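You operate a simulated robot arm through the tools that you are given. There is no shell and no other tool. Be economical: measure what you need, move in short steps, check, and stop when the job is done.

The job below is to be done with a simulated two-armed robot. You get a single attempt, and the scene is never put back.

TASK
Take the orange-cap centrifuge tube and put it on the job card. Put the mix tube marked "437" from the top of the island by the mixer on top of the brown carton there and the mix tube that says "405" in the inside of the spent tray. Put the red-band beaker marked "83" from the top of the island by the mixer on top of the tube carton. Take the red-cap centrifuge tube and put it on top of the black hand scanner. The order is free. Set down upright: orange-cap centrifuge tube, mix tube, red-band beaker, red-cap centrifuge tube.
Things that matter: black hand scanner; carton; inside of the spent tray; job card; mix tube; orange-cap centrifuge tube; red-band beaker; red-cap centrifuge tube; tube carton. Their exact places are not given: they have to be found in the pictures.

The check looks at the end state, three seconds after you hand in, the way a careful person would. Anything else that was tipped, shoved, dropped, spilled or broken makes it a failure. Lids that push on must go on centred and level and be pressed home; caps that screw on are set level and turned clockwise until they are tight.

THE ROBOT
Two 7-joint arms with two-finger parallel grippers on one trunk, on a base that drives. Base frame: it is fixed to the floor where the robot stands at the start and does not move with it; the origin is under the middle of the robot, x ahead of it, y to its left, z up; the surface under the hand at the start is at about z = 0.86. Readings come in m, degrees, newtons and seconds.
The left shoulder is at the start at [-0.082, 0.119, 0.851], the right one opposite. With the tool pointing down near the work surface each hand reaches from about 0.12 to 0.58 m from the robot's upright axis, wherever it stands, measured 20 degrees to its own side. Places, roughly: black hand scanner (6x6x16 cm) [-2.4, 0.4, 1.2]; carton [-5, 0.75, 1]; inside of the spent tray (13x15 cm) [-0.74, -0.9, 0.86]; job card [0.75, 0.25, 0.75]; mix tube [-5, 1, 1]; orange-cap centrifuge tube [0.5, 0, 1]; red-band beaker [-5, 1.25, 1]; red-cap centrifuge tube [-4.5, 2, 1]; tube carton [-5, 1, 1]. Payload 3.43 kg a hand.
The tool frame of a hand sits at the grasp point between the pads (the TCP): z along the fingers, y along the line on which they close. The tips reach 0.03 m beyond it. The gripper opens to 0.094 m. The fingers are 0.028 m wide and 0.01 m thick; the gripper's body (0.05 by 0.096 m) begins 0.055 m behind the TCP.
Orientation is that of the tool frame in the base frame, as a unit quaternion [x, y, z, w]. With the fingers straight down and closing along the base's y, the tool's x points along the base's -x, its y along +y and its z along -z.

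THE INTERFACE
- The arms move only by the tool apply_moves. It takes "left_increments", "right_increments" or both (then of equal length, played together; a hand with none holds still); each is a list of rows, each an object of numbers (a shift or turn left out is 0, a gripper value left out holds the last): "rx", "ry", "rz": the turn, a rotation vector about the tool's x, y, z in degrees; "tx", "ty", "tz": the shift along the tool's x, y, z in cm; "jaw": the opening, from 0 (shut) to 1 (fully open). In form: [{"rx": .., "ry": .., "rz": .., "tx": .., "ty": .., "tz": .., "jaw": ..}, ...]. A call has 1 to 12 rows; each row shifts and turns the commanded pose from where the row before left it, along the tool's axes as they then stand. Each row takes 0.2 s and may step no farther than 0.05 m and 8.6 degrees from the row before; otherwise, or with a gripper value out of range, the whole call is refused. Where a pose cannot be reached the arm comes as near as it can. A force on the tool above 40 N (or 10 N above the force at the start of the call, whichever is more), or a blocked arm, ends the call early, and 0.2 s more pass. Each finger travels about 0.153 m/s and halts on what it meets, pressing with about 20 N; the grip force reading is that of the motor and also rises with nothing between the fingers. The clock runs only during rows and for 0.2 s after the last one: add rows that do not move to give the fingers time. It gives the time, the measured TCP pose, the force on the tool (base axes), the opening and the grip force at its end, in the units of the frame above (readings bear some noise), with the torque about the TCP (base axes, N m) and any sound that the robot's microphone picked up, and new pictures: "show" is both (left out), scene, wrist or none (wrist: the cameras of the hands that moved).
- Cameras (640 x 400 px; columns grow to the right, rows downward): "scene" is now at [0.0254, 0.0257, 1.5565]; the picture's right is [0.33, -0.94, 0.00], its down [-0.74, -0.26, -0.62] and it looks along [0.59, 0.20, -0.78] (base axes); focal length 273 px, centre (320, 200). "left" rides on the left gripper at [0.076, -0.014, -0.102] in its tool frame; the picture's right is [0.18, 0.98, 0.00], its down [-0.75, 0.14, -0.64] and it looks along [-0.63, 0.12, 0.77] (tool axes); focal length 243 px, centre (320, 200). "right" rides on the right gripper at [0.076, 0.014, -0.103] in its tool frame; the picture's right is [-0.18, 0.98, 0.00], its down [-0.75, -0.14, -0.64] and it looks along [-0.63, -0.12, 0.77] (tool axes); focal length 243 px, centre (320, 200).
- move_column(by): slides the trunk up (or, below 0, down) by that many m; the arms and the scene camera ride with it, the base frame stays. It gives what a move gives, with no picture.
- steer(legs): drives the robot by 1 to 6 legs, each [ahead, left, turn to the left] in m, m and degrees, along the robot's own axes; the way and the turn of a leg run together, so that a leg with both is an arc; at most 1.5 m and 180 degrees a leg. The arms and the cameras ride along, it lands a little off, and it stops where it bumps. It gives what a move gives, and a new picture of the scene camera.
- head_to(pan, tilt): turns the head with the scene camera to pan (to the left, within 143 degrees either way) and tilt (down, from -29 to 69), counted from straight ahead of the robot. It gives what a move gives, and a new picture of the scene camera.
- measure_at(camera, pixels): for up to 12 pixels [column, row] of the newest picture of that camera ("zoom" is the newest enlarged one), the place [x, y, z] in the base frame of the surface seen there, good to about 0.003 m. No time passes.
- inspect(camera, box): a new picture of the part [left, top, right, bottom] of that camera's present view, enlarged. No time passes.
- sign_off(): hands the job in; it is judged then, once.

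Go step by step. Measure first, check grasps and placings, and put right what went wrong. The budget is 110 turns and 260 pictures, counting those below and the enlarged ones. Unless the task says otherwise, let go and move clear before handing in.

The tools are called after "Emit:" by a JSON object that holds its "api" and its "payload". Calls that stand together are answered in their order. apply_moves: Moves the arms, as the interface text tells. Its arguments: {"type":"object","properties":{"left_increments":{"type":"array","items":{"type":"object","properties":{"rx":{"type":"number"},"ry":{"type":"number"},"rz":{"type":"number"},"tx":{"type":"number"},"ty":{"type":"number"},"tz":{"type":"number"},"jaw":{"type":"number"}}}},"right_increments":{"type":"array","items":{"type":"object","properties":{"rx":{"type":"number"},"ry":{"type":"number"},"rz":{"type":"number"},"tx":{"type":"number"},"ty":{"type":"number"},"tz":{"type":"number"},"jaw":{"type":"number"}}}},"show":{"type":"string","enum":["both","scene","wrist","none"]}},"required":[]} The other tools are called the same way: move_column (by) slides the trunk up or down; steer (legs) drives the base; head_to (pan, tilt) turns the head that bears the scene camera; measure_at (camera, pixels) gives the place of the surface under pixels of a picture; inspect (camera, box) takes an enlarged picture of a part of a camera's view; sign_off () hands the job in.

At the start:

```text
time: 0.0
left_tcp_pos: [0.2417, 0.1747, 1.187]
left_tool_rot: [0.0, 1.0, -0.001, 0.0]
left_force: [-0.7, -0.1, 0.0]
left_wrist_torque: [-0.01, 0.01, -0.01]
left_opening: 0.0943
left_grasp_force: 0.0
right_tcp_pos: [0.2953, -0.0267, 1.1267]
right_tool_rot: [0.0, 1.0, 0.0, 0.001]
right_force: [0.7, 0.8, 0.6]
right_wrist_torque: [0.02, 0.04, 0.0]
right_opening: 0.0941
right_grasp_force: 0.1
trunk travel left (down, up): [-0.275, 0.06]
robot x, y, heading: [0.0004, 0.006, -0.3]
head pan, tilt: [19.2, 51.6]
```

scene: 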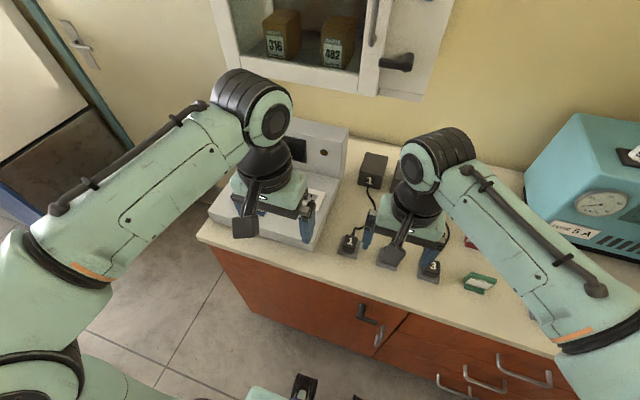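
right: 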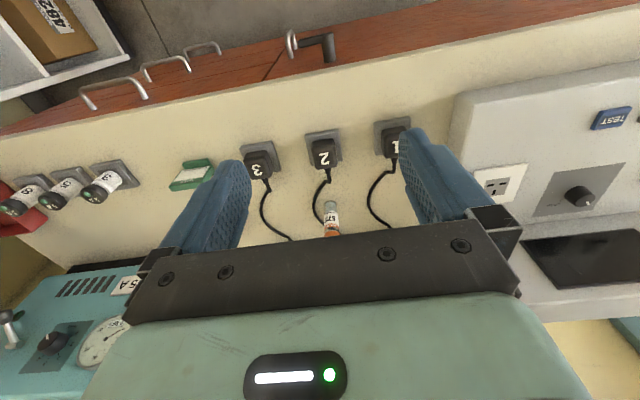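
left: 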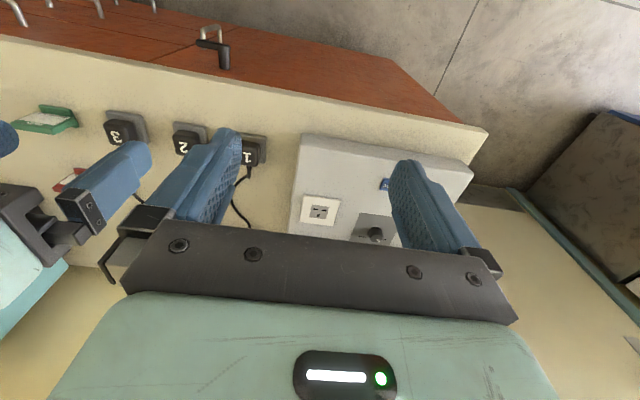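

The right wrist picture shows an orange-capped tube near (331,222) on the bench, and a red/green tray. I measure it and enlarge, then look around.

Emit:
{"api": "inspect", "payload": {"camera": "right", "box": [240, 120, 440, 245]}}

Emit:
{"api": "measure_at", "payload": {"camera": "right", "pixels": [[331, 207], [332, 218], [332, 232], [192, 175], [110, 180], [60, 185], [30, 195], [325, 155], [345, 215]]}}

Emit:
{"api": "head_to", "payload": {"pan": -20, "tilt": 40}}

```text
3.20 times, centred on (340, 182) of right
```

zoom: 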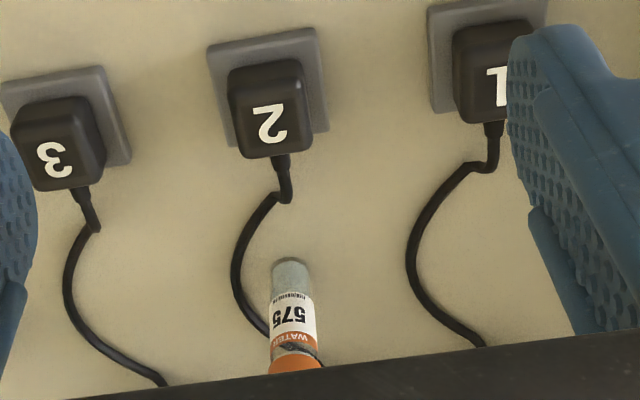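

```text
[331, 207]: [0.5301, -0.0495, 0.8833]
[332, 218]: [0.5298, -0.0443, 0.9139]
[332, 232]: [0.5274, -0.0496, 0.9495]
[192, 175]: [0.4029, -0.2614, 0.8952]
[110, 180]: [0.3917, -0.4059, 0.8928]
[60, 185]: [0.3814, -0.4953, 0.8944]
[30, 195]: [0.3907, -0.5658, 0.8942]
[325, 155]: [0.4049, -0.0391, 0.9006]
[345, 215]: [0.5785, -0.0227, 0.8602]
```

```text
time: 1.1
left_tcp_pos: [0.2419, 0.1722, 1.1854]
left_tool_rot: [0.0, 1.0, 0.0, 0.0]
left_force: [0.0, 1.3, 0.2]
left_wrist_torque: [-0.02, 0.01, -0.03]
left_opening: 0.0938
left_grasp_force: 0.1
right_tcp_pos: [0.296, -0.0257, 1.1271]
right_tool_rot: [0.0, 1.0, 0.0, 0.001]
right_force: [0.1, 0.3, 0.6]
right_wrist_torque: [0.01, 0.02, -0.02]
right_opening: 0.0945
right_grasp_force: 0.1
trunk travel left (down, up): [-0.275, 0.06]
robot x, y, heading: [-0.0019, -0.0018, -0.0]
head pan, tilt: [-20.0, 40.0]
```

scene: 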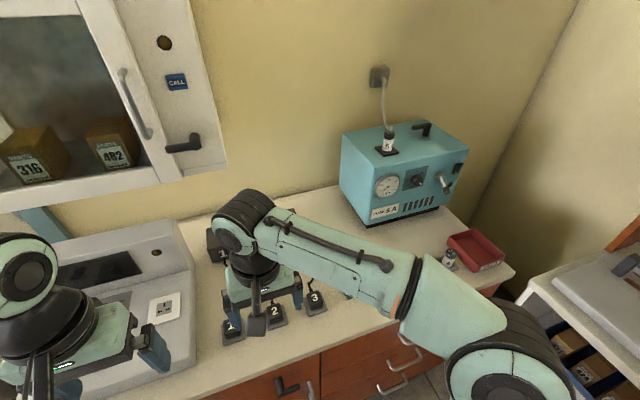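

The tube (575 WATER) stands upright at about (0.53,-0.047). A white square at (165,307) on the gray instrument may be the job card; I enlarge and measure it.

Emit:
{"api": "inspect", "payload": {"camera": "scene", "box": [0, 200, 240, 350]}}

Emit:
{"api": "measure_at", "payload": {"camera": "scene", "pixels": [[165, 307], [450, 258], [475, 250], [220, 245], [25, 165], [110, 150], [600, 280], [390, 145]]}}

Emit:
{"api": "inspect", "payload": {"camera": "scene", "box": [400, 200, 640, 350]}}

Emit:
{"api": "head_to", "payload": {"pan": 20, "tilt": 30}}

Emit:
{"api": "head_to", "payload": {"pan": -90, "tilt": 35}}

Emit:
{"api": "head_to", "payload": {"pan": -140, "tilt": 35}}

Emit:
{"api": "head_to", "payload": {"pan": 140, "tilt": 20}}

```text
2.67 times, centred on (120, 275) of scene
```

zoom: 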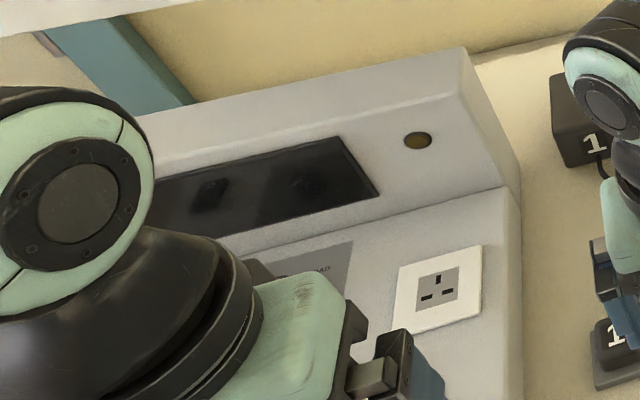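

```text
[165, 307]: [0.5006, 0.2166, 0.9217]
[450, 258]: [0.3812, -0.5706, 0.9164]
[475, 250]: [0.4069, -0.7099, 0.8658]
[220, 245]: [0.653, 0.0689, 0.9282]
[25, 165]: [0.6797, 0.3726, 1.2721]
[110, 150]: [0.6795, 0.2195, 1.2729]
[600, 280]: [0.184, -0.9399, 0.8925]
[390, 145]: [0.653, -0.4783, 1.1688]
```

```text
2.67 times, centred on (520, 275) of scene
```

zoom: 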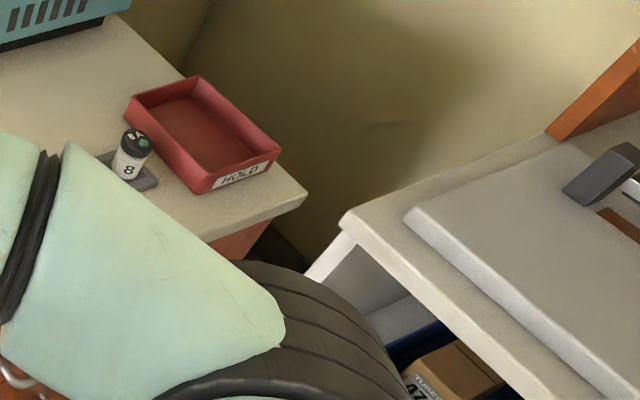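

```text
time: 2.1
left_tcp_pos: [0.2419, 0.1732, 1.1865]
left_tool_rot: [0.001, 1.0, 0.0, 0.0]
left_force: [-0.3, 0.5, 0.6]
left_wrist_torque: [0.01, 0.02, 0.01]
left_opening: 0.0942
left_grasp_force: 0.0
right_tcp_pos: [0.2953, -0.027, 1.1264]
right_tool_rot: [0.0, 1.0, 0.0, 0.0]
right_force: [0.3, 0.4, -0.1]
right_wrist_torque: [-0.01, 0.04, 0.0]
right_opening: 0.0939
right_grasp_force: 0.2
trunk travel left (down, up): [-0.275, 0.06]
robot x, y, heading: [0.0035, 0.003, -0.0]
head pan, tilt: [20.0, 30.0]
```

scene: 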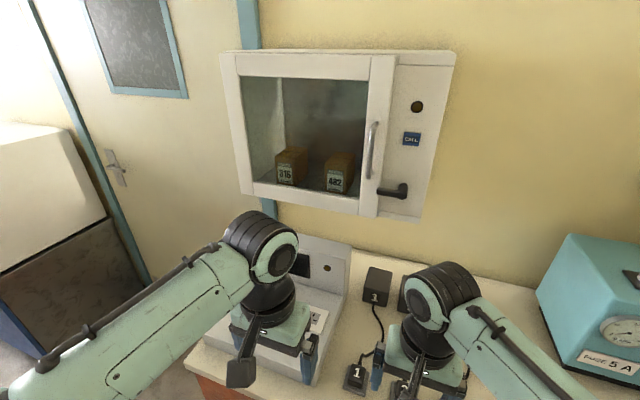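

```text
time: 4.0
left_tcp_pos: [0.2432, 0.1721, 1.186]
left_tool_rot: [0.0, 1.0, 0.0, 0.0]
left_force: [0.2, -0.3, -0.4]
left_wrist_torque: [-0.02, 0.01, -0.01]
left_opening: 0.0941
left_grasp_force: 0.1
right_tcp_pos: [0.2971, -0.0263, 1.1265]
right_tool_rot: [0.001, 1.0, 0.0, 0.001]
right_force: [0.1, -0.4, -0.1]
right_wrist_torque: [0.01, -0.02, 0.03]
right_opening: 0.0939
right_grasp_force: 0.1
trunk travel left (down, up): [-0.275, 0.06]
robot x, y, heading: [-0.0028, 0.0005, -0.1]
head pan, tilt: [-90.0, 35.0]
```

scene: 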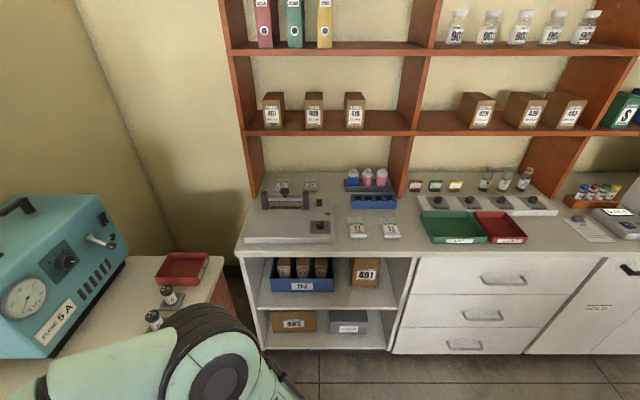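

```text
time: 5.2
left_tcp_pos: [0.2416, 0.1725, 1.186]
left_tool_rot: [0.001, 1.0, 0.0, 0.0]
left_force: [-0.5, -0.1, -0.3]
left_wrist_torque: [-0.02, -0.04, -0.01]
left_opening: 0.0941
left_grasp_force: 0.1
right_tcp_pos: [0.2967, -0.0259, 1.1265]
right_tool_rot: [0.0, 1.0, 0.0, 0.0]
right_force: [-1.1, 0.1, -0.3]
right_wrist_torque: [-0.03, -0.02, 0.03]
right_opening: 0.094
right_grasp_force: 0.0
trunk travel left (down, up): [-0.275, 0.06]
robot x, y, heading: [-0.003, -0.0009, 0.1]
head pan, tilt: [-140.0, 35.0]
```

scene: 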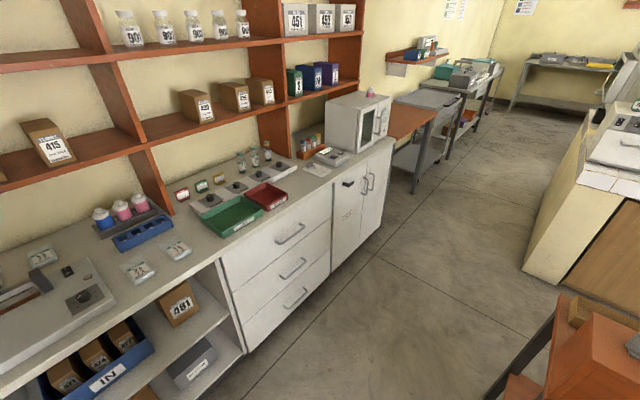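

```text
time: 9.1
left_tcp_pos: [0.2424, 0.1726, 1.1859]
left_tool_rot: [0.0, 1.0, 0.001, -0.001]
left_force: [0.4, 0.2, -1.5]
left_wrist_torque: [0.0, 0.02, -0.01]
left_opening: 0.0939
left_grasp_force: 0.0
right_tcp_pos: [0.2972, -0.0261, 1.1265]
right_tool_rot: [0.0, 1.0, 0.0, 0.0]
right_force: [-0.1, -0.5, 0.4]
right_wrist_torque: [-0.03, 0.01, 0.01]
right_opening: 0.0935
right_grasp_force: 0.2
trunk travel left (down, up): [-0.275, 0.06]
robot x, y, heading: [0.0065, -0.0013, -0.0]
head pan, tilt: [140.0, 20.0]
```

scene: 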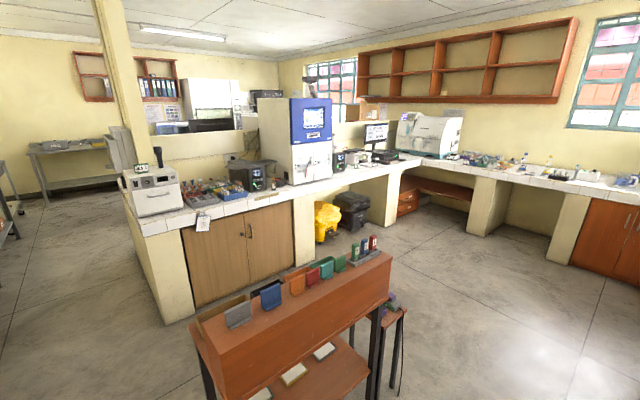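

The trays are on the right-hand bench; the island is behind-left. I enlarge the island and look ahead-left for the job card with the left arm lifted.

Emit:
{"api": "inspect", "payload": {"camera": "scene", "box": [100, 100, 340, 250]}}

Emit:
{"api": "inspect", "payload": {"camera": "scene", "box": [320, 100, 640, 300]}}

Emit:
{"api": "apply_moves", "payload": {"left_increments": [{"tz": -4.5, "ty": 3}, {"tz": -4.5, "ty": 3}, {"tz": -4, "ty": 3, "tx": 3}, {"ty": 3, "tx": 3}], "show": "wrist"}}

Emit:
{"api": "head_to", "payload": {"pan": 15, "tilt": 60}}

```text
2.67 times, centred on (220, 175) of scene
```

zoom: 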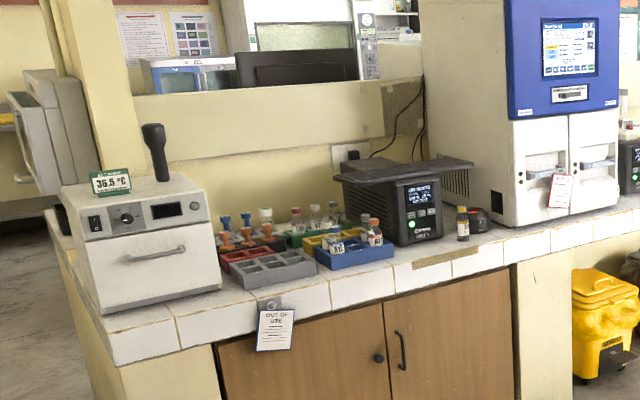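

```text
2.00 times, centred on (480, 200) of scene
```

zoom: 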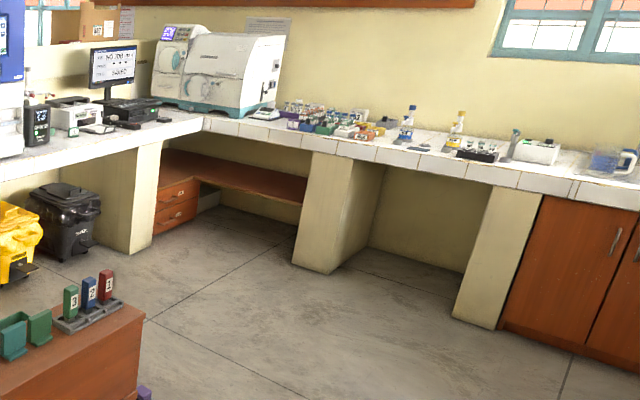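

```text
refused: row 1 steps farther than a row can; nothing moved
```

```text
time: 11.1
left_tcp_pos: [0.2396, 0.1736, 1.1864]
left_tool_rot: [0.001, 1.0, 0.0, 0.0]
left_force: [0.3, 0.3, -0.3]
left_wrist_torque: [-0.02, -0.01, 0.0]
left_opening: 0.0939
left_grasp_force: 0.0
right_tcp_pos: [0.2966, -0.0267, 1.1271]
right_tool_rot: [0.0, 1.0, 0.0, 0.001]
right_force: [0.0, 0.4, -0.6]
right_wrist_torque: [0.0, -0.03, -0.02]
right_opening: 0.0939
right_grasp_force: 0.1
trunk travel left (down, up): [-0.275, 0.06]
robot x, y, heading: [-0.0008, -0.0016, -0.1]
head pan, tilt: [15.0, 60.0]
```

scene: 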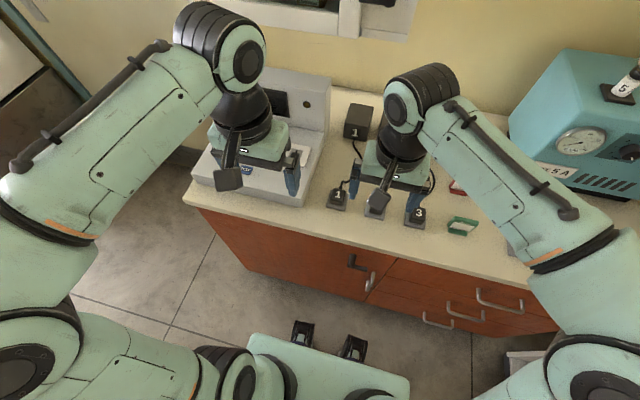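

The arms hide the bench middle; I raise both arms back to see the bench.

Emit:
{"api": "apply_moves", "payload": {"left_increments": [{"tz": -4}, {"tz": -4}, {"tx": 4}, {"tx": 4}, {"ty": 4}, {"ty": 4}, {"ty": 4}], "right_increments": [{"tz": -4}, {"tz": -4}, {"ty": -4}, {"ty": -4}, {"ty": -4}, {"ty": -4}, {"tx": 4}], "show": "both"}}

Emit:
{"api": "head_to", "payload": {"pan": 15, "tilt": 42}}

```text
time: 12.7
left_tcp_pos: [0.1611, 0.2954, 1.2656]
left_tool_rot: [0.001, 1.0, 0.001, 0.002]
left_force: [-0.8, -0.7, -0.5]
left_wrist_torque: [-0.01, -0.01, 0.05]
left_opening: 0.0943
left_grasp_force: 0.0
left hand out of reach, approached as far as the arm can: row 2
right_tcp_pos: [0.2541, -0.1822, 1.2109]
right_tool_rot: [0.0, 1.0, -0.001, 0.0]
right_force: [-1.5, 0.4, 0.1]
right_wrist_torque: [-0.04, -0.01, -0.01]
right_opening: 0.0942
right_grasp_force: 0.0
trunk travel left (down, up): [-0.275, 0.06]
robot x, y, heading: [0.0022, -0.0019, 0.0]
head pan, tilt: [15.0, 60.0]
```

scene: 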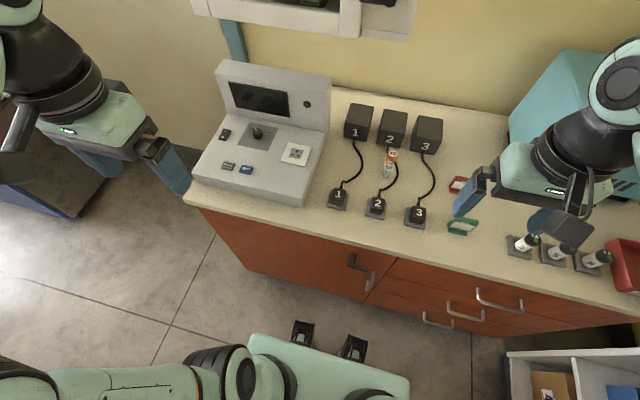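
right: 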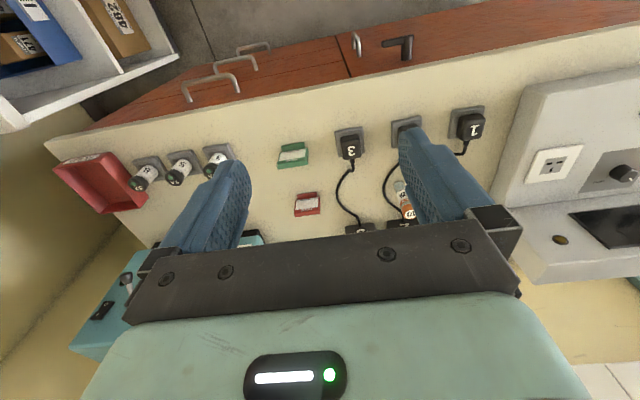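
left: 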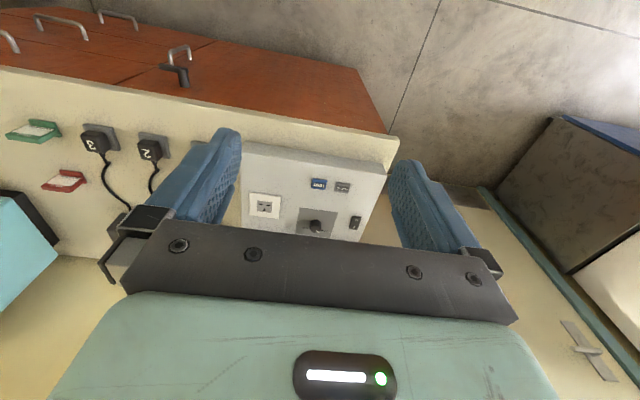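

```text
time: 13.5
left_tcp_pos: [0.1628, 0.2945, 1.2655]
left_tool_rot: [0.0, 1.0, -0.001, 0.0]
left_force: [-0.2, 0.1, -0.6]
left_wrist_torque: [0.0, 0.01, 0.02]
left_opening: 0.0939
left_grasp_force: 0.2
right_tcp_pos: [0.2573, -0.1833, 1.2114]
right_tool_rot: [0.001, 1.0, 0.0, 0.001]
right_force: [0.1, -0.1, -0.1]
right_wrist_torque: [0.01, -0.01, -0.01]
right_opening: 0.094
right_grasp_force: 0.1
trunk travel left (down, up): [-0.275, 0.06]
robot x, y, heading: [0.0036, -0.0001, 0.2]
head pan, tilt: [15.0, 42.0]
```

scene: 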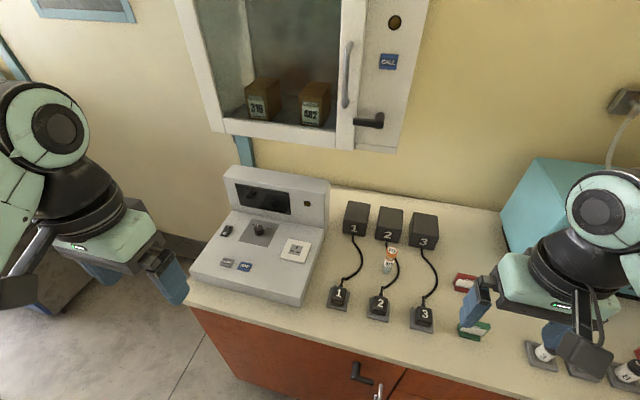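

I enlarge the console to identify the white card at (295,250).

Emit:
{"api": "inspect", "payload": {"camera": "scene", "box": [180, 160, 340, 310]}}

Emit:
{"api": "inspect", "payload": {"camera": "left", "box": [230, 140, 400, 250]}}

Emit:
{"api": "measure_at", "payload": {"camera": "left", "pixels": [[253, 197], [250, 213], [276, 217], [280, 200], [265, 207], [318, 183], [342, 187], [285, 175], [355, 222], [330, 213]]}}

Emit:
{"api": "inspect", "payload": {"camera": "right", "box": [240, 100, 540, 250]}}

```text
2.67 times, centred on (260, 235) of scene
```

zoom: 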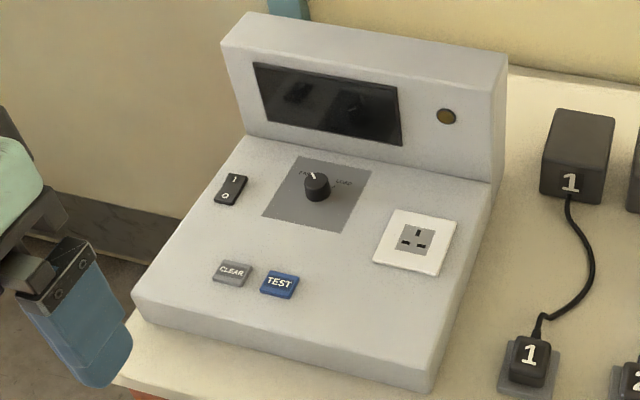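

```text
3.64 times, centred on (315, 195) of left
```

zoom: 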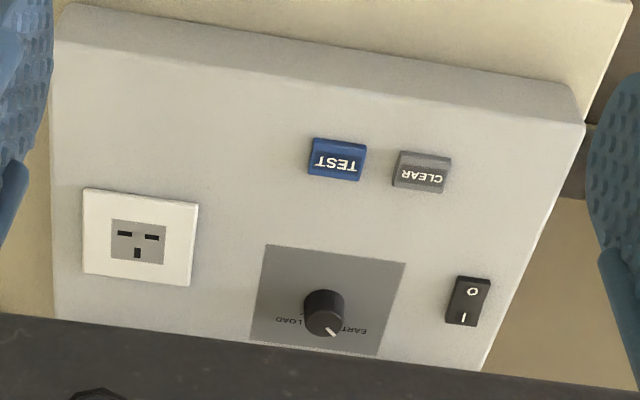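

```text
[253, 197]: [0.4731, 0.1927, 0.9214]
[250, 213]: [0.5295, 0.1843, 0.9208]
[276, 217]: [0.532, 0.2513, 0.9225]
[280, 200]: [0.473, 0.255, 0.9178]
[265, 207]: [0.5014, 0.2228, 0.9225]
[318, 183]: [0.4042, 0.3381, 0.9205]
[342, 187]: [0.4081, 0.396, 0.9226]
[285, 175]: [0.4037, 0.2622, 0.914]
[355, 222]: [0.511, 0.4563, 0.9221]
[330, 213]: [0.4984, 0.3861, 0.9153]
```

```text
2.13 times, centred on (390, 175) of right
```

zoom: 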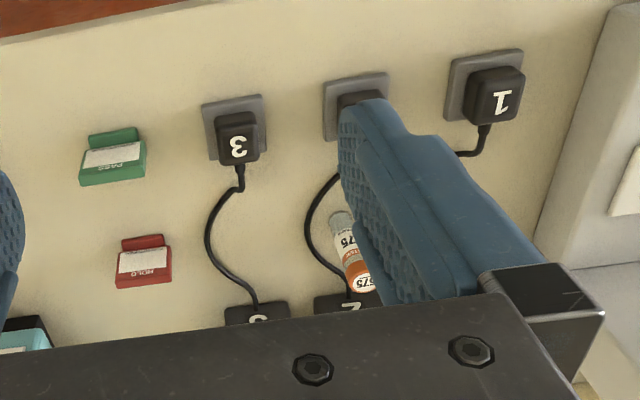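

The white square is a socket plate, so the job card is probably behind the console (x>0.62). I raise the trunk and extend the left hand to look behind it.

Emit:
{"api": "move_column", "payload": {"by": 0.06}}

Emit:
{"api": "apply_moves", "payload": {"left_increments": [{"tx": -4.5}, {"tx": -4.5}, {"tx": -4.5}, {"tx": -4.5}, {"tx": -4.5}, {"ty": -4}, {}], "show": "both"}}

Emit:
{"api": "measure_at", "payload": {"camera": "scene", "pixels": [[328, 190], [335, 195], [345, 195], [390, 250], [355, 205], [325, 180]]}}

```text
time: 14.5
left_tcp_pos: [0.1622, 0.2924, 1.326]
left_tool_rot: [0.0, 1.0, 0.0, -0.001]
left_force: [-0.3, 0.3, -0.1]
left_wrist_torque: [-0.05, -0.05, -0.01]
left_opening: 0.0941
left_grasp_force: 0.0
right_tcp_pos: [0.2556, -0.1869, 1.2681]
right_tool_rot: [0.0, 1.0, 0.001, 0.0]
right_force: [0.3, -0.1, 0.6]
right_wrist_torque: [0.01, -0.01, -0.02]
right_opening: 0.0942
right_grasp_force: 0.1
trunk travel left (down, up): [-0.335, 0.0]
robot x, y, heading: [0.0016, 0.0008, 0.1]
head pan, tilt: [15.0, 42.0]
```

```text
time: 16.1
left_tcp_pos: [0.3508, 0.2447, 1.3115]
left_tool_rot: [0.001, 1.0, 0.002, 0.0]
left_force: [0.4, -0.4, 0.0]
left_wrist_torque: [-0.02, -0.02, 0.0]
left_opening: 0.0941
left_grasp_force: 0.1
left hand out of reach, approached as far as the arm can: row 4, 5
right_tcp_pos: [0.2552, -0.1892, 1.2662]
right_tool_rot: [0.001, 1.0, 0.002, 0.0]
right_force: [0.3, -1.2, 0.0]
right_wrist_torque: [0.05, -0.01, -0.01]
right_opening: 0.0941
right_grasp_force: 0.1
trunk travel left (down, up): [-0.335, 0.0]
robot x, y, heading: [-0.0049, -0.0005, 0.0]
head pan, tilt: [15.0, 42.0]
```

scene: 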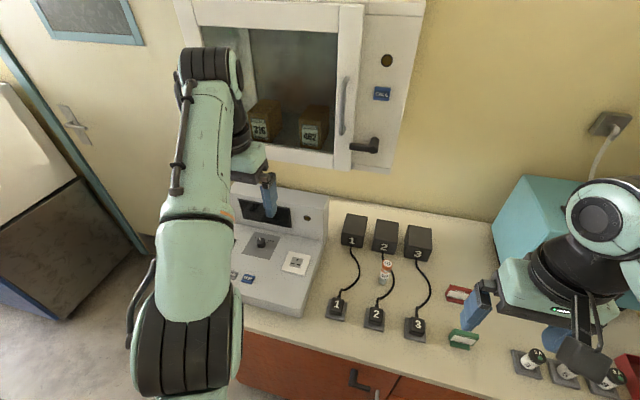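
left: 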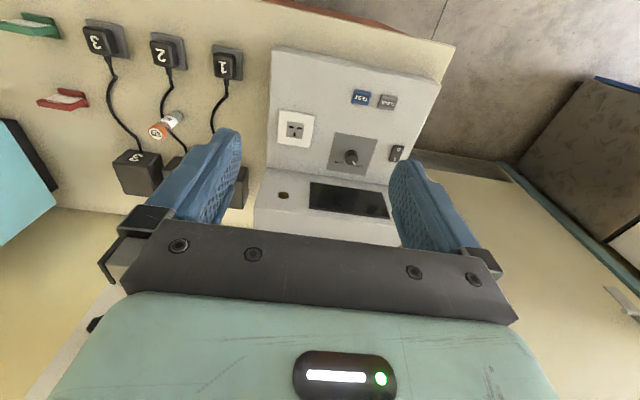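

```text
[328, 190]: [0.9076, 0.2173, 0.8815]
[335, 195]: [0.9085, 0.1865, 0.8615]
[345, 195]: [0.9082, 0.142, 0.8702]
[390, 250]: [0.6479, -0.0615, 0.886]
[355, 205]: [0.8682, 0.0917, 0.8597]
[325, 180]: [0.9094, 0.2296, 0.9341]
```

Nothing in front; the wall is at x=0.908, leaving a hidden strip behind the console. I look left for driving room and withdraw the hand.

Emit:
{"api": "apply_moves", "payload": {"left_increments": [{"tx": 4.5}, {"tx": 4.5}, {"tx": 4.5}, {"tx": 4.5}], "show": "none"}}

Emit:
{"api": "measure_at", "payload": {"camera": "left", "pixels": [[350, 195], [300, 225], [262, 200], [275, 75]]}}

Emit:
{"api": "head_to", "payload": {"pan": 70, "tilt": 45}}

```text
time: 17.1
left_tcp_pos: [0.1692, 0.2453, 1.3088]
left_tool_rot: [0.0, 1.0, 0.0, 0.0]
left_force: [-0.1, -0.3, -0.2]
left_wrist_torque: [0.0, 0.0, -0.01]
left_opening: 0.0939
left_grasp_force: 0.0
right_tcp_pos: [0.2549, -0.1857, 1.2664]
right_tool_rot: [0.0, 1.0, 0.0, 0.0]
right_force: [-0.7, 0.1, -0.4]
right_wrist_torque: [0.0, -0.01, 0.01]
right_opening: 0.0943
right_grasp_force: 0.1
trunk travel left (down, up): [-0.335, 0.0]
robot x, y, heading: [0.0005, 0.0013, 0.1]
head pan, tilt: [15.0, 42.0]
```

```text
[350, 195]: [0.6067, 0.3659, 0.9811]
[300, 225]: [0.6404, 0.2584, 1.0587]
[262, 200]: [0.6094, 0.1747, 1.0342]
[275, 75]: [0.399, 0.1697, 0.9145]
```

```text
time: 18.4
left_tcp_pos: [0.1719, 0.2462, 1.3094]
left_tool_rot: [-0.001, 1.0, 0.001, 0.0]
left_force: [0.1, -0.3, -0.4]
left_wrist_torque: [0.02, 0.01, -0.01]
left_opening: 0.0941
left_grasp_force: 0.1
right_tcp_pos: [0.2569, -0.1857, 1.2665]
right_tool_rot: [0.0, 1.0, 0.0, 0.0]
right_force: [-0.9, -1.1, 0.7]
right_wrist_torque: [0.03, 0.0, 0.01]
right_opening: 0.0939
right_grasp_force: 0.1
trunk travel left (down, up): [-0.335, 0.0]
robot x, y, heading: [0.0032, -0.003, 0.2]
head pan, tilt: [70.0, 45.0]
```

scene: 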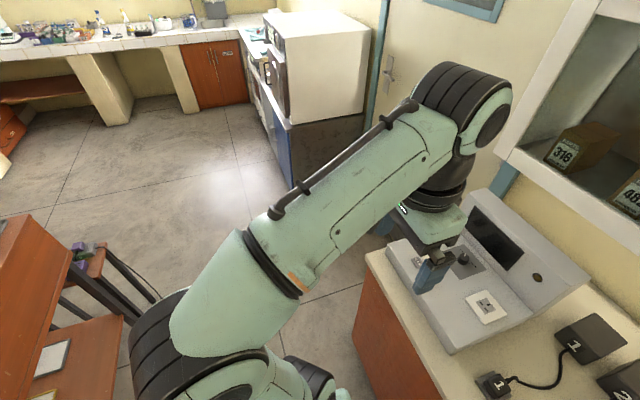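

Floor to the left is free up to the white cabinet. I drive left about 0.75 m and slightly back, then look at the back of the console.

Emit:
{"api": "steer", "payload": {"legs": [[-0.05, 0, 0], [0, 0.8, 0]]}}

Emit:
{"api": "head_to", "payload": {"pan": -38, "tilt": 30}}

```text
time: 26.4
left_tcp_pos: [0.125, 1.0561, 1.3096]
left_tool_rot: [0.003, 1.0, 0.0, 0.0]
left_force: [-0.5, 0.0, -0.2]
left_wrist_torque: [-0.01, 0.0, 0.0]
left_opening: 0.0939
left_grasp_force: 0.0
right_tcp_pos: [0.2073, 0.6214, 1.2667]
right_tool_rot: [0.004, 1.0, 0.0, 0.0]
right_force: [-0.2, 0.4, 0.7]
right_wrist_torque: [0.03, 0.03, 0.02]
right_opening: 0.0941
right_grasp_force: 0.1
trunk travel left (down, up): [-0.335, 0.0]
robot x, y, heading: [-0.0462, 0.8119, -0.4]
head pan, tilt: [70.0, 45.0]
```

scene: 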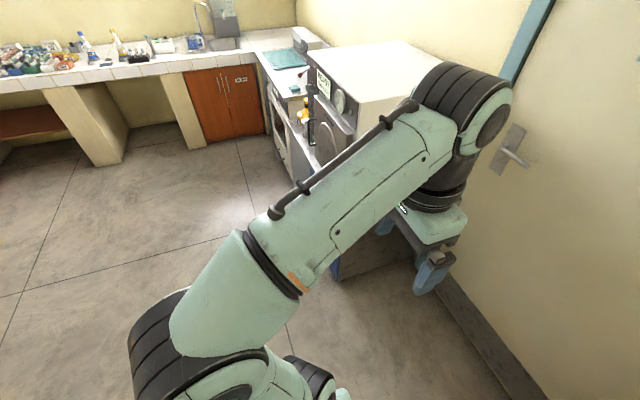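

```text
time: 28.2
left_tcp_pos: [0.125, 1.0554, 1.3104]
left_tool_rot: [0.004, 1.0, 0.0, 0.0]
left_force: [-0.1, 0.1, 0.4]
left_wrist_torque: [-0.02, 0.0, 0.0]
left_opening: 0.0942
left_grasp_force: 0.2
right_tcp_pos: [0.2059, 0.6207, 1.2662]
right_tool_rot: [0.004, 1.0, -0.001, 0.0]
right_force: [-0.8, -0.2, -0.6]
right_wrist_torque: [-0.02, 0.02, 0.0]
right_opening: 0.094
right_grasp_force: 0.1
trunk travel left (down, up): [-0.335, 0.0]
robot x, y, heading: [-0.0479, 0.8094, -0.6]
head pan, tilt: [-38.0, 30.0]
```

scene: 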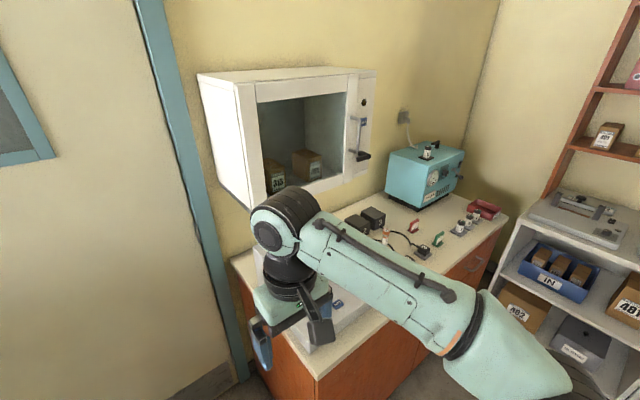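

The right arm hides the spot; driving forward 0.4 m beside the bench gives a view along its back.

Emit:
{"api": "steer", "payload": {"legs": [[0, 0.12, 0], [0.4, 0, 0]]}}

Emit:
{"api": "head_to", "payload": {"pan": -62, "tilt": 42}}

```text
time: 32.0
left_tcp_pos: [0.5269, 1.17, 1.3094]
left_tool_rot: [0.007, 1.0, -0.001, -0.001]
left_force: [-0.5, -0.1, 0.7]
left_wrist_torque: [0.03, 0.02, 0.03]
left_opening: 0.094
left_grasp_force: 0.1
right_tcp_pos: [0.6051, 0.7355, 1.2679]
right_tool_rot: [0.007, 1.0, 0.0, -0.001]
right_force: [-0.3, -0.4, 0.3]
right_wrist_torque: [-0.01, -0.01, 0.0]
right_opening: 0.0937
right_grasp_force: 0.0
trunk travel left (down, up): [-0.335, 0.0]
robot x, y, heading: [0.3533, 0.926, -0.6]
head pan, tilt: [-38.0, 30.0]
```

scene: 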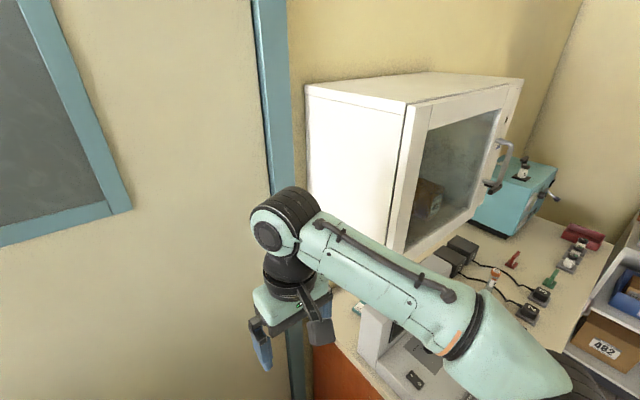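

```text
time: 32.9
left_tcp_pos: [0.5271, 1.1702, 1.3098]
left_tool_rot: [0.006, 1.0, 0.001, -0.001]
left_force: [0.5, 0.0, 0.1]
left_wrist_torque: [-0.01, -0.02, 0.01]
left_opening: 0.0942
left_grasp_force: 0.0
right_tcp_pos: [0.6072, 0.7361, 1.2674]
right_tool_rot: [0.007, 1.0, 0.001, 0.001]
right_force: [0.2, 0.6, 0.0]
right_wrist_torque: [0.01, -0.02, 0.01]
right_opening: 0.0939
right_grasp_force: 0.0
trunk travel left (down, up): [-0.335, 0.0]
robot x, y, heading: [0.3553, 0.9284, -0.6]
head pan, tilt: [-62.0, 42.0]
```

scene: 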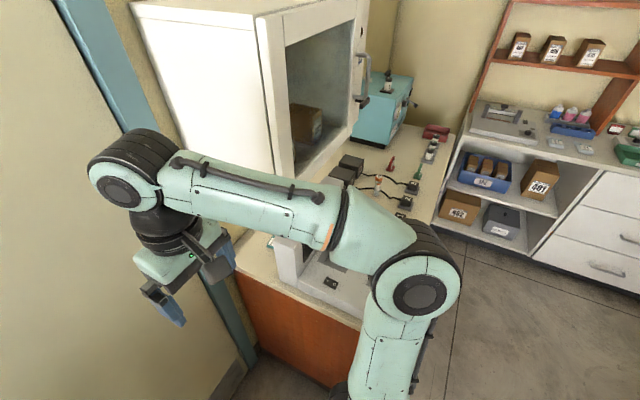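

In the drive picture something white/green sat at (356,306) behind the console. I pull the right arm back to uncover it.

Emit:
{"api": "apply_moves", "payload": {"right_increments": [{"tx": 4.5}, {"tx": 4.5}, {"tz": 4, "ty": 2}, {"tz": 4, "ty": 2}, {"tz": 4, "ty": 2}, {"tz": 4}], "show": "both"}}

```text
time: 34.3
left_tcp_pos: [0.527, 1.1686, 1.3097]
left_tool_rot: [0.007, 1.0, 0.0, 0.0]
left_force: [0.7, -0.3, -0.1]
left_wrist_torque: [0.02, 0.04, 0.0]
left_opening: 0.094
left_grasp_force: 0.0
right_tcp_pos: [0.5173, 0.797, 1.108]
right_tool_rot: [0.007, 1.0, 0.001, 0.0]
right_force: [0.6, 0.3, 0.1]
right_wrist_torque: [-0.04, 0.04, 0.0]
right_opening: 0.0938
right_grasp_force: 0.0
trunk travel left (down, up): [-0.335, 0.0]
robot x, y, heading: [0.3512, 0.9234, -0.8]
head pan, tilt: [-62.0, 42.0]
```

scene: 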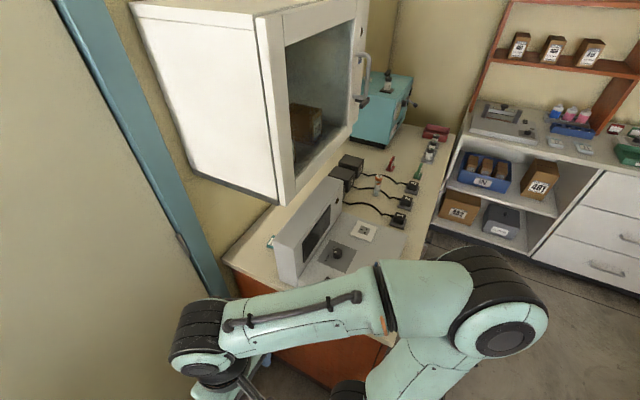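
right: 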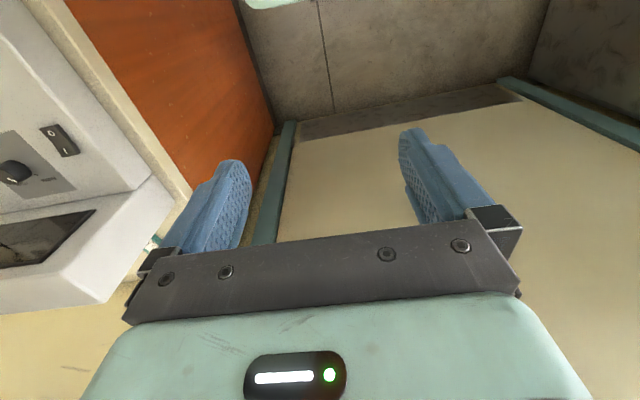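

A white item with a green edge shows at (271,241) behind the console; I enlarge and measure it.

Emit:
{"api": "inspect", "payload": {"camera": "scene", "box": [220, 170, 380, 290]}}

Emit:
{"api": "measure_at", "payload": {"camera": "scene", "pixels": [[270, 243], [271, 238], [275, 248], [250, 240], [270, 220], [275, 205], [290, 235], [237, 250]]}}

Emit:
{"api": "head_to", "payload": {"pan": -45, "tilt": 50}}

```text
3.33 times, centred on (300, 230) of scene
```

zoom: 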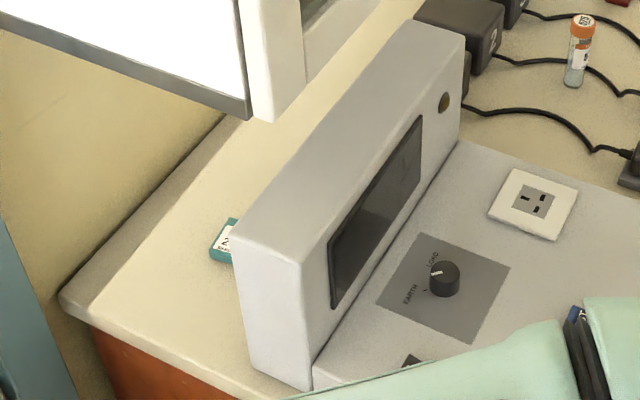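

```text
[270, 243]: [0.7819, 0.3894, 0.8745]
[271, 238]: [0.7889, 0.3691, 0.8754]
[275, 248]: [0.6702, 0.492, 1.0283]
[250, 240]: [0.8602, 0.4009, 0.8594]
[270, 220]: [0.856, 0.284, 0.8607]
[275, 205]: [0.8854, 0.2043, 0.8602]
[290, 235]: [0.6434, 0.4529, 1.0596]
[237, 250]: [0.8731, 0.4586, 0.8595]
```

```text
time: 35.1
left_tcp_pos: [0.5264, 1.1708, 1.3096]
left_tool_rot: [0.006, 1.0, 0.0, 0.0]
left_force: [-0.1, 0.2, -0.2]
left_wrist_torque: [0.0, 0.01, 0.02]
left_opening: 0.0939
left_grasp_force: 0.1
right_tcp_pos: [0.5181, 0.7973, 1.1082]
right_tool_rot: [0.007, 1.0, -0.001, -0.001]
right_force: [-0.4, 0.8, -0.5]
right_wrist_torque: [0.02, -0.03, 0.02]
right_opening: 0.0939
right_grasp_force: 0.0
trunk travel left (down, up): [-0.335, 0.0]
robot x, y, heading: [0.3501, 0.9254, -0.7]
head pan, tilt: [-45.0, 50.0]
```

scene: 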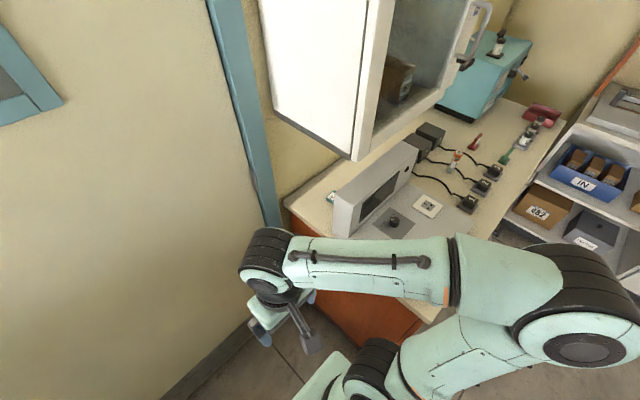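

A teal card with a "2…" sticker lies behind the console at about (0.78,0.37,0.875), under the wall cabinet, so the tube must go in from the left end with a tilted hand. I first drive back to pick the tube with the left hand pitched about 45°.

Emit:
{"api": "steer", "payload": {"legs": [[-0.38, 0, 0.7], [0, -1.12, 0]]}}

Emit:
{"api": "head_to", "payload": {"pan": 15, "tilt": 50}}

```text
time: 47.1
left_tcp_pos: [0.1492, 0.0715, 1.3095]
left_tool_rot: [-0.001, 1.0, 0.001, 0.0]
left_force: [-0.6, 0.7, 0.2]
left_wrist_torque: [-0.01, 0.05, 0.02]
left_opening: 0.094
left_grasp_force: 0.0
right_tcp_pos: [0.1444, -0.3017, 1.1088]
right_tool_rot: [-0.001, 1.0, 0.0, 0.0]
right_force: [0.6, 0.6, -0.3]
right_wrist_torque: [0.03, 0.02, 0.01]
right_opening: 0.0942
right_grasp_force: 0.0
trunk travel left (down, up): [-0.335, 0.0]
robot x, y, heading: [-0.0214, -0.1748, -0.1]
head pan, tilt: [-45.0, 50.0]
```

scene: 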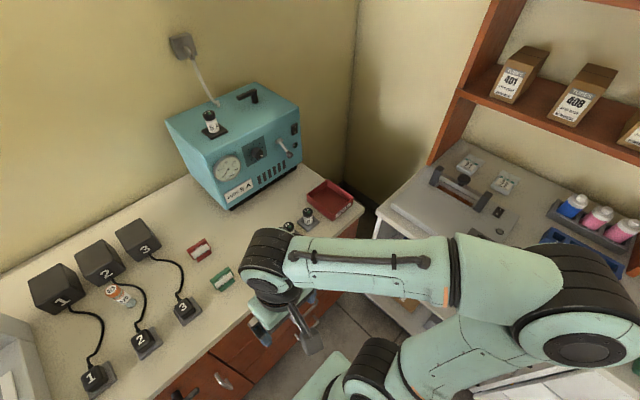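

```text
time: 48.4
left_tcp_pos: [0.1476, 0.0723, 1.3097]
left_tool_rot: [-0.001, 1.0, 0.0, -0.001]
left_force: [0.2, -0.5, 0.3]
left_wrist_torque: [0.02, 0.02, 0.02]
left_opening: 0.094
left_grasp_force: 0.0
right_tcp_pos: [0.1441, -0.3009, 1.1096]
right_tool_rot: [-0.002, 1.0, 0.0, 0.001]
right_force: [0.0, 0.3, -0.3]
right_wrist_torque: [-0.02, 0.01, 0.01]
right_opening: 0.0939
right_grasp_force: 0.0
trunk travel left (down, up): [-0.335, 0.0]
robot x, y, heading: [-0.0231, -0.1758, -0.2]
head pan, tilt: [15.0, 50.0]
```

scene: 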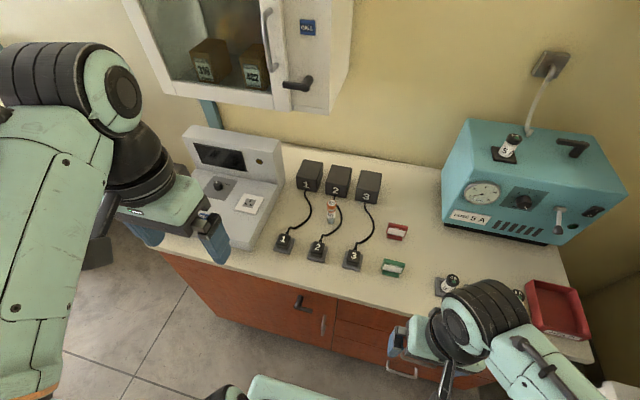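

I measure the tube, the plug 2 top, and the cabinet's lower edges, and lower the trunk.

Emit:
{"api": "measure_at", "payload": {"camera": "scene", "pixels": [[331, 205], [331, 213], [331, 220], [317, 247], [165, 90], [158, 93], [240, 106], [325, 110], [338, 180], [322, 256]]}}

Emit:
{"api": "inspect", "payload": {"camera": "scene", "box": [260, 150, 400, 280]}}

Emit:
{"api": "move_column", "payload": {"by": -0.06}}

Emit:
{"api": "apply_moves", "payload": {"left_increments": [{"ry": -7.5, "jaw": 0.6}, {"ry": -7.5}, {"ry": -7.5}, {"ry": -7.5}, {}], "show": "none"}}

```text
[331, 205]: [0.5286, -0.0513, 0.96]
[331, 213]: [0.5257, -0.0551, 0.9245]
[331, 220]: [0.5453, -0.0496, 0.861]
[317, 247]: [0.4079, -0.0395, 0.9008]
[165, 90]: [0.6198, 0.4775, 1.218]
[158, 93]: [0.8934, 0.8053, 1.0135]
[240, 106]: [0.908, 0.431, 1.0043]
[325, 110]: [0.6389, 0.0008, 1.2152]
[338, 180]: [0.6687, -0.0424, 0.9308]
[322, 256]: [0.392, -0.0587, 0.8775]
```

```text
3.08 times, centred on (330, 215) of scene
```

zoom: 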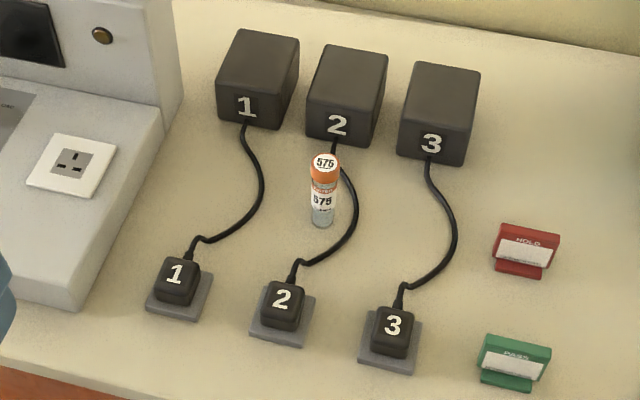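

```text
time: 49.4
left_tcp_pos: [0.1479, 0.0711, 1.2499]
left_tool_rot: [-0.001, 1.0, 0.001, 0.0]
left_force: [0.2, -0.3, 0.3]
left_wrist_torque: [0.03, -0.01, 0.0]
left_opening: 0.0942
left_grasp_force: 0.1
right_tcp_pos: [0.1453, -0.3005, 1.0484]
right_tool_rot: [-0.001, 1.0, 0.0, 0.0]
right_force: [-0.1, -0.4, -0.5]
right_wrist_torque: [0.02, 0.04, -0.01]
right_opening: 0.0941
right_grasp_force: 0.1
trunk travel left (down, up): [-0.275, 0.06]
robot x, y, heading: [-0.0241, -0.1712, 0.2]
head pan, tilt: [15.0, 50.0]
```

```text
time: 50.6
left_tcp_pos: [0.1494, 0.0707, 1.2506]
left_tool_rot: [-0.001, 0.966, 0.0, 0.26]
left_force: [0.2, 0.1, 0.4]
left_wrist_torque: [0.02, -0.01, -0.01]
left_opening: 0.0565
left_grasp_force: 0.0
right_tcp_pos: [0.1442, -0.3013, 1.0482]
right_tool_rot: [-0.001, 1.0, 0.001, 0.001]
right_force: [-0.1, -0.1, 0.0]
right_wrist_torque: [0.01, -0.02, -0.01]
right_opening: 0.0939
right_grasp_force: 0.2
trunk travel left (down, up): [-0.275, 0.06]
robot x, y, heading: [-0.0222, -0.1726, 0.2]
head pan, tilt: [15.0, 50.0]
```

The tube's axis is near (0.539,-0.050), cap top 0.96. I move the pitched left hand to a standoff 12 cm back along its axis.

Emit:
{"api": "apply_moves", "payload": {"left_increments": [{"tx": -1.91, "ty": -1.34, "tz": 4.03}, {"tx": -1.91, "ty": -1.34, "tz": 4.03}, {"tx": -1.91, "ty": -1.34, "tz": 4.03}, {"tx": -1.91, "ty": -1.34, "tz": 4.03}, {"tx": -1.91, "ty": -1.34, "tz": 4.03}, {"tx": -1.91, "ty": -1.34, "tz": 4.03}, {"tx": -1.91, "ty": -1.34, "tz": 4.03}, {"tx": -1.91, "ty": -1.34, "tz": 4.03}, {"tx": -1.91, "ty": -1.34, "tz": 4.03}, {}]}}

```text
time: 52.8
left_tcp_pos: [0.4776, -0.0491, 1.0224]
left_tool_rot: [0.0, 0.966, -0.001, 0.259]
left_force: [-0.3, 0.0, -1.6]
left_wrist_torque: [-0.04, 0.01, 0.0]
left_opening: 0.0564
left_grasp_force: 0.0
right_tcp_pos: [0.1423, -0.3007, 1.0482]
right_tool_rot: [-0.001, 1.0, 0.0, 0.001]
right_force: [-0.2, 0.0, 0.1]
right_wrist_torque: [-0.01, -0.01, -0.02]
right_opening: 0.0942
right_grasp_force: 0.1
trunk travel left (down, up): [-0.275, 0.06]
robot x, y, heading: [-0.0227, -0.1813, 0.1]
head pan, tilt: [15.0, 50.0]
```

scene: 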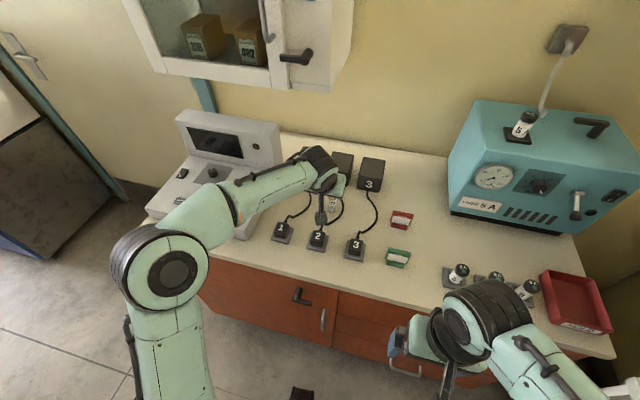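
left: 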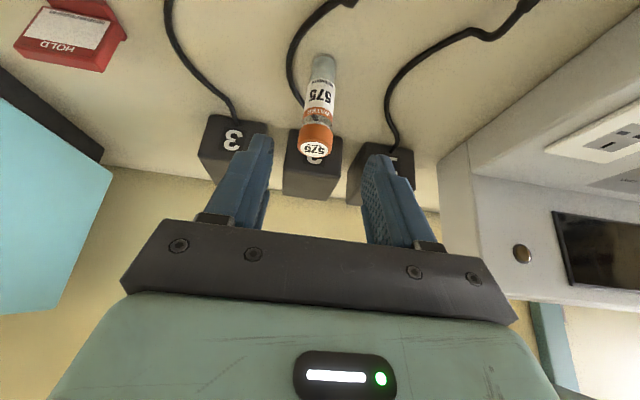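

The tube shows between the fingers at (318,105); I measure it to fix its axis.

Emit:
{"api": "measure_at", "payload": {"camera": "left", "pixels": [[313, 149], [315, 130], [319, 105], [308, 105], [331, 105], [322, 75], [303, 133], [329, 133], [317, 122]]}}

```text
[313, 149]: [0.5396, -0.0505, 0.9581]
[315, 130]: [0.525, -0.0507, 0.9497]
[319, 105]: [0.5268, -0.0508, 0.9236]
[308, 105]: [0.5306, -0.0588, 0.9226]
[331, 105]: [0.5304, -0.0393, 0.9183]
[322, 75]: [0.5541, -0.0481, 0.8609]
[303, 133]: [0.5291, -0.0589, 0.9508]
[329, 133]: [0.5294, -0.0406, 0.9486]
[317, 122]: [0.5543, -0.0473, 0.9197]
```

Axis is (0.539,-0.050): well aligned. Advance 12 cm along the tool and close.

Emit:
{"api": "apply_moves", "payload": {"left_increments": [{"tz": 3}, {"tz": 3}, {"tz": 3}, {"tz": 3}, {}, {"jaw": 0}, {}, {}, {}], "show": "wrist"}}

```text
time: 54.8
left_tcp_pos: [0.5372, -0.0483, 0.9164]
left_tool_rot: [-0.001, 0.966, 0.0, 0.258]
left_force: [-0.3, 0.3, -0.7]
left_wrist_torque: [-0.01, 0.02, 0.02]
left_opening: 0.0297
left_grasp_force: 19.9
right_tcp_pos: [0.1437, -0.3012, 1.0484]
right_tool_rot: [-0.001, 1.0, 0.0, 0.0]
right_force: [0.2, 0.2, 0.1]
right_wrist_torque: [0.02, 0.04, 0.03]
right_opening: 0.0941
right_grasp_force: 0.1
trunk travel left (down, up): [-0.275, 0.06]
robot x, y, heading: [-0.0268, -0.1733, 0.1]
head pan, tilt: [15.0, 50.0]
```

left: 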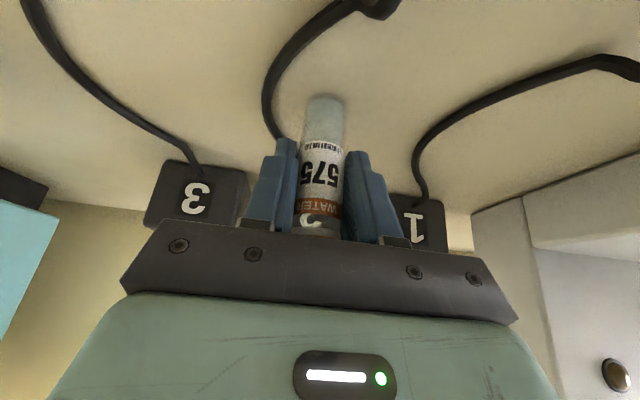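

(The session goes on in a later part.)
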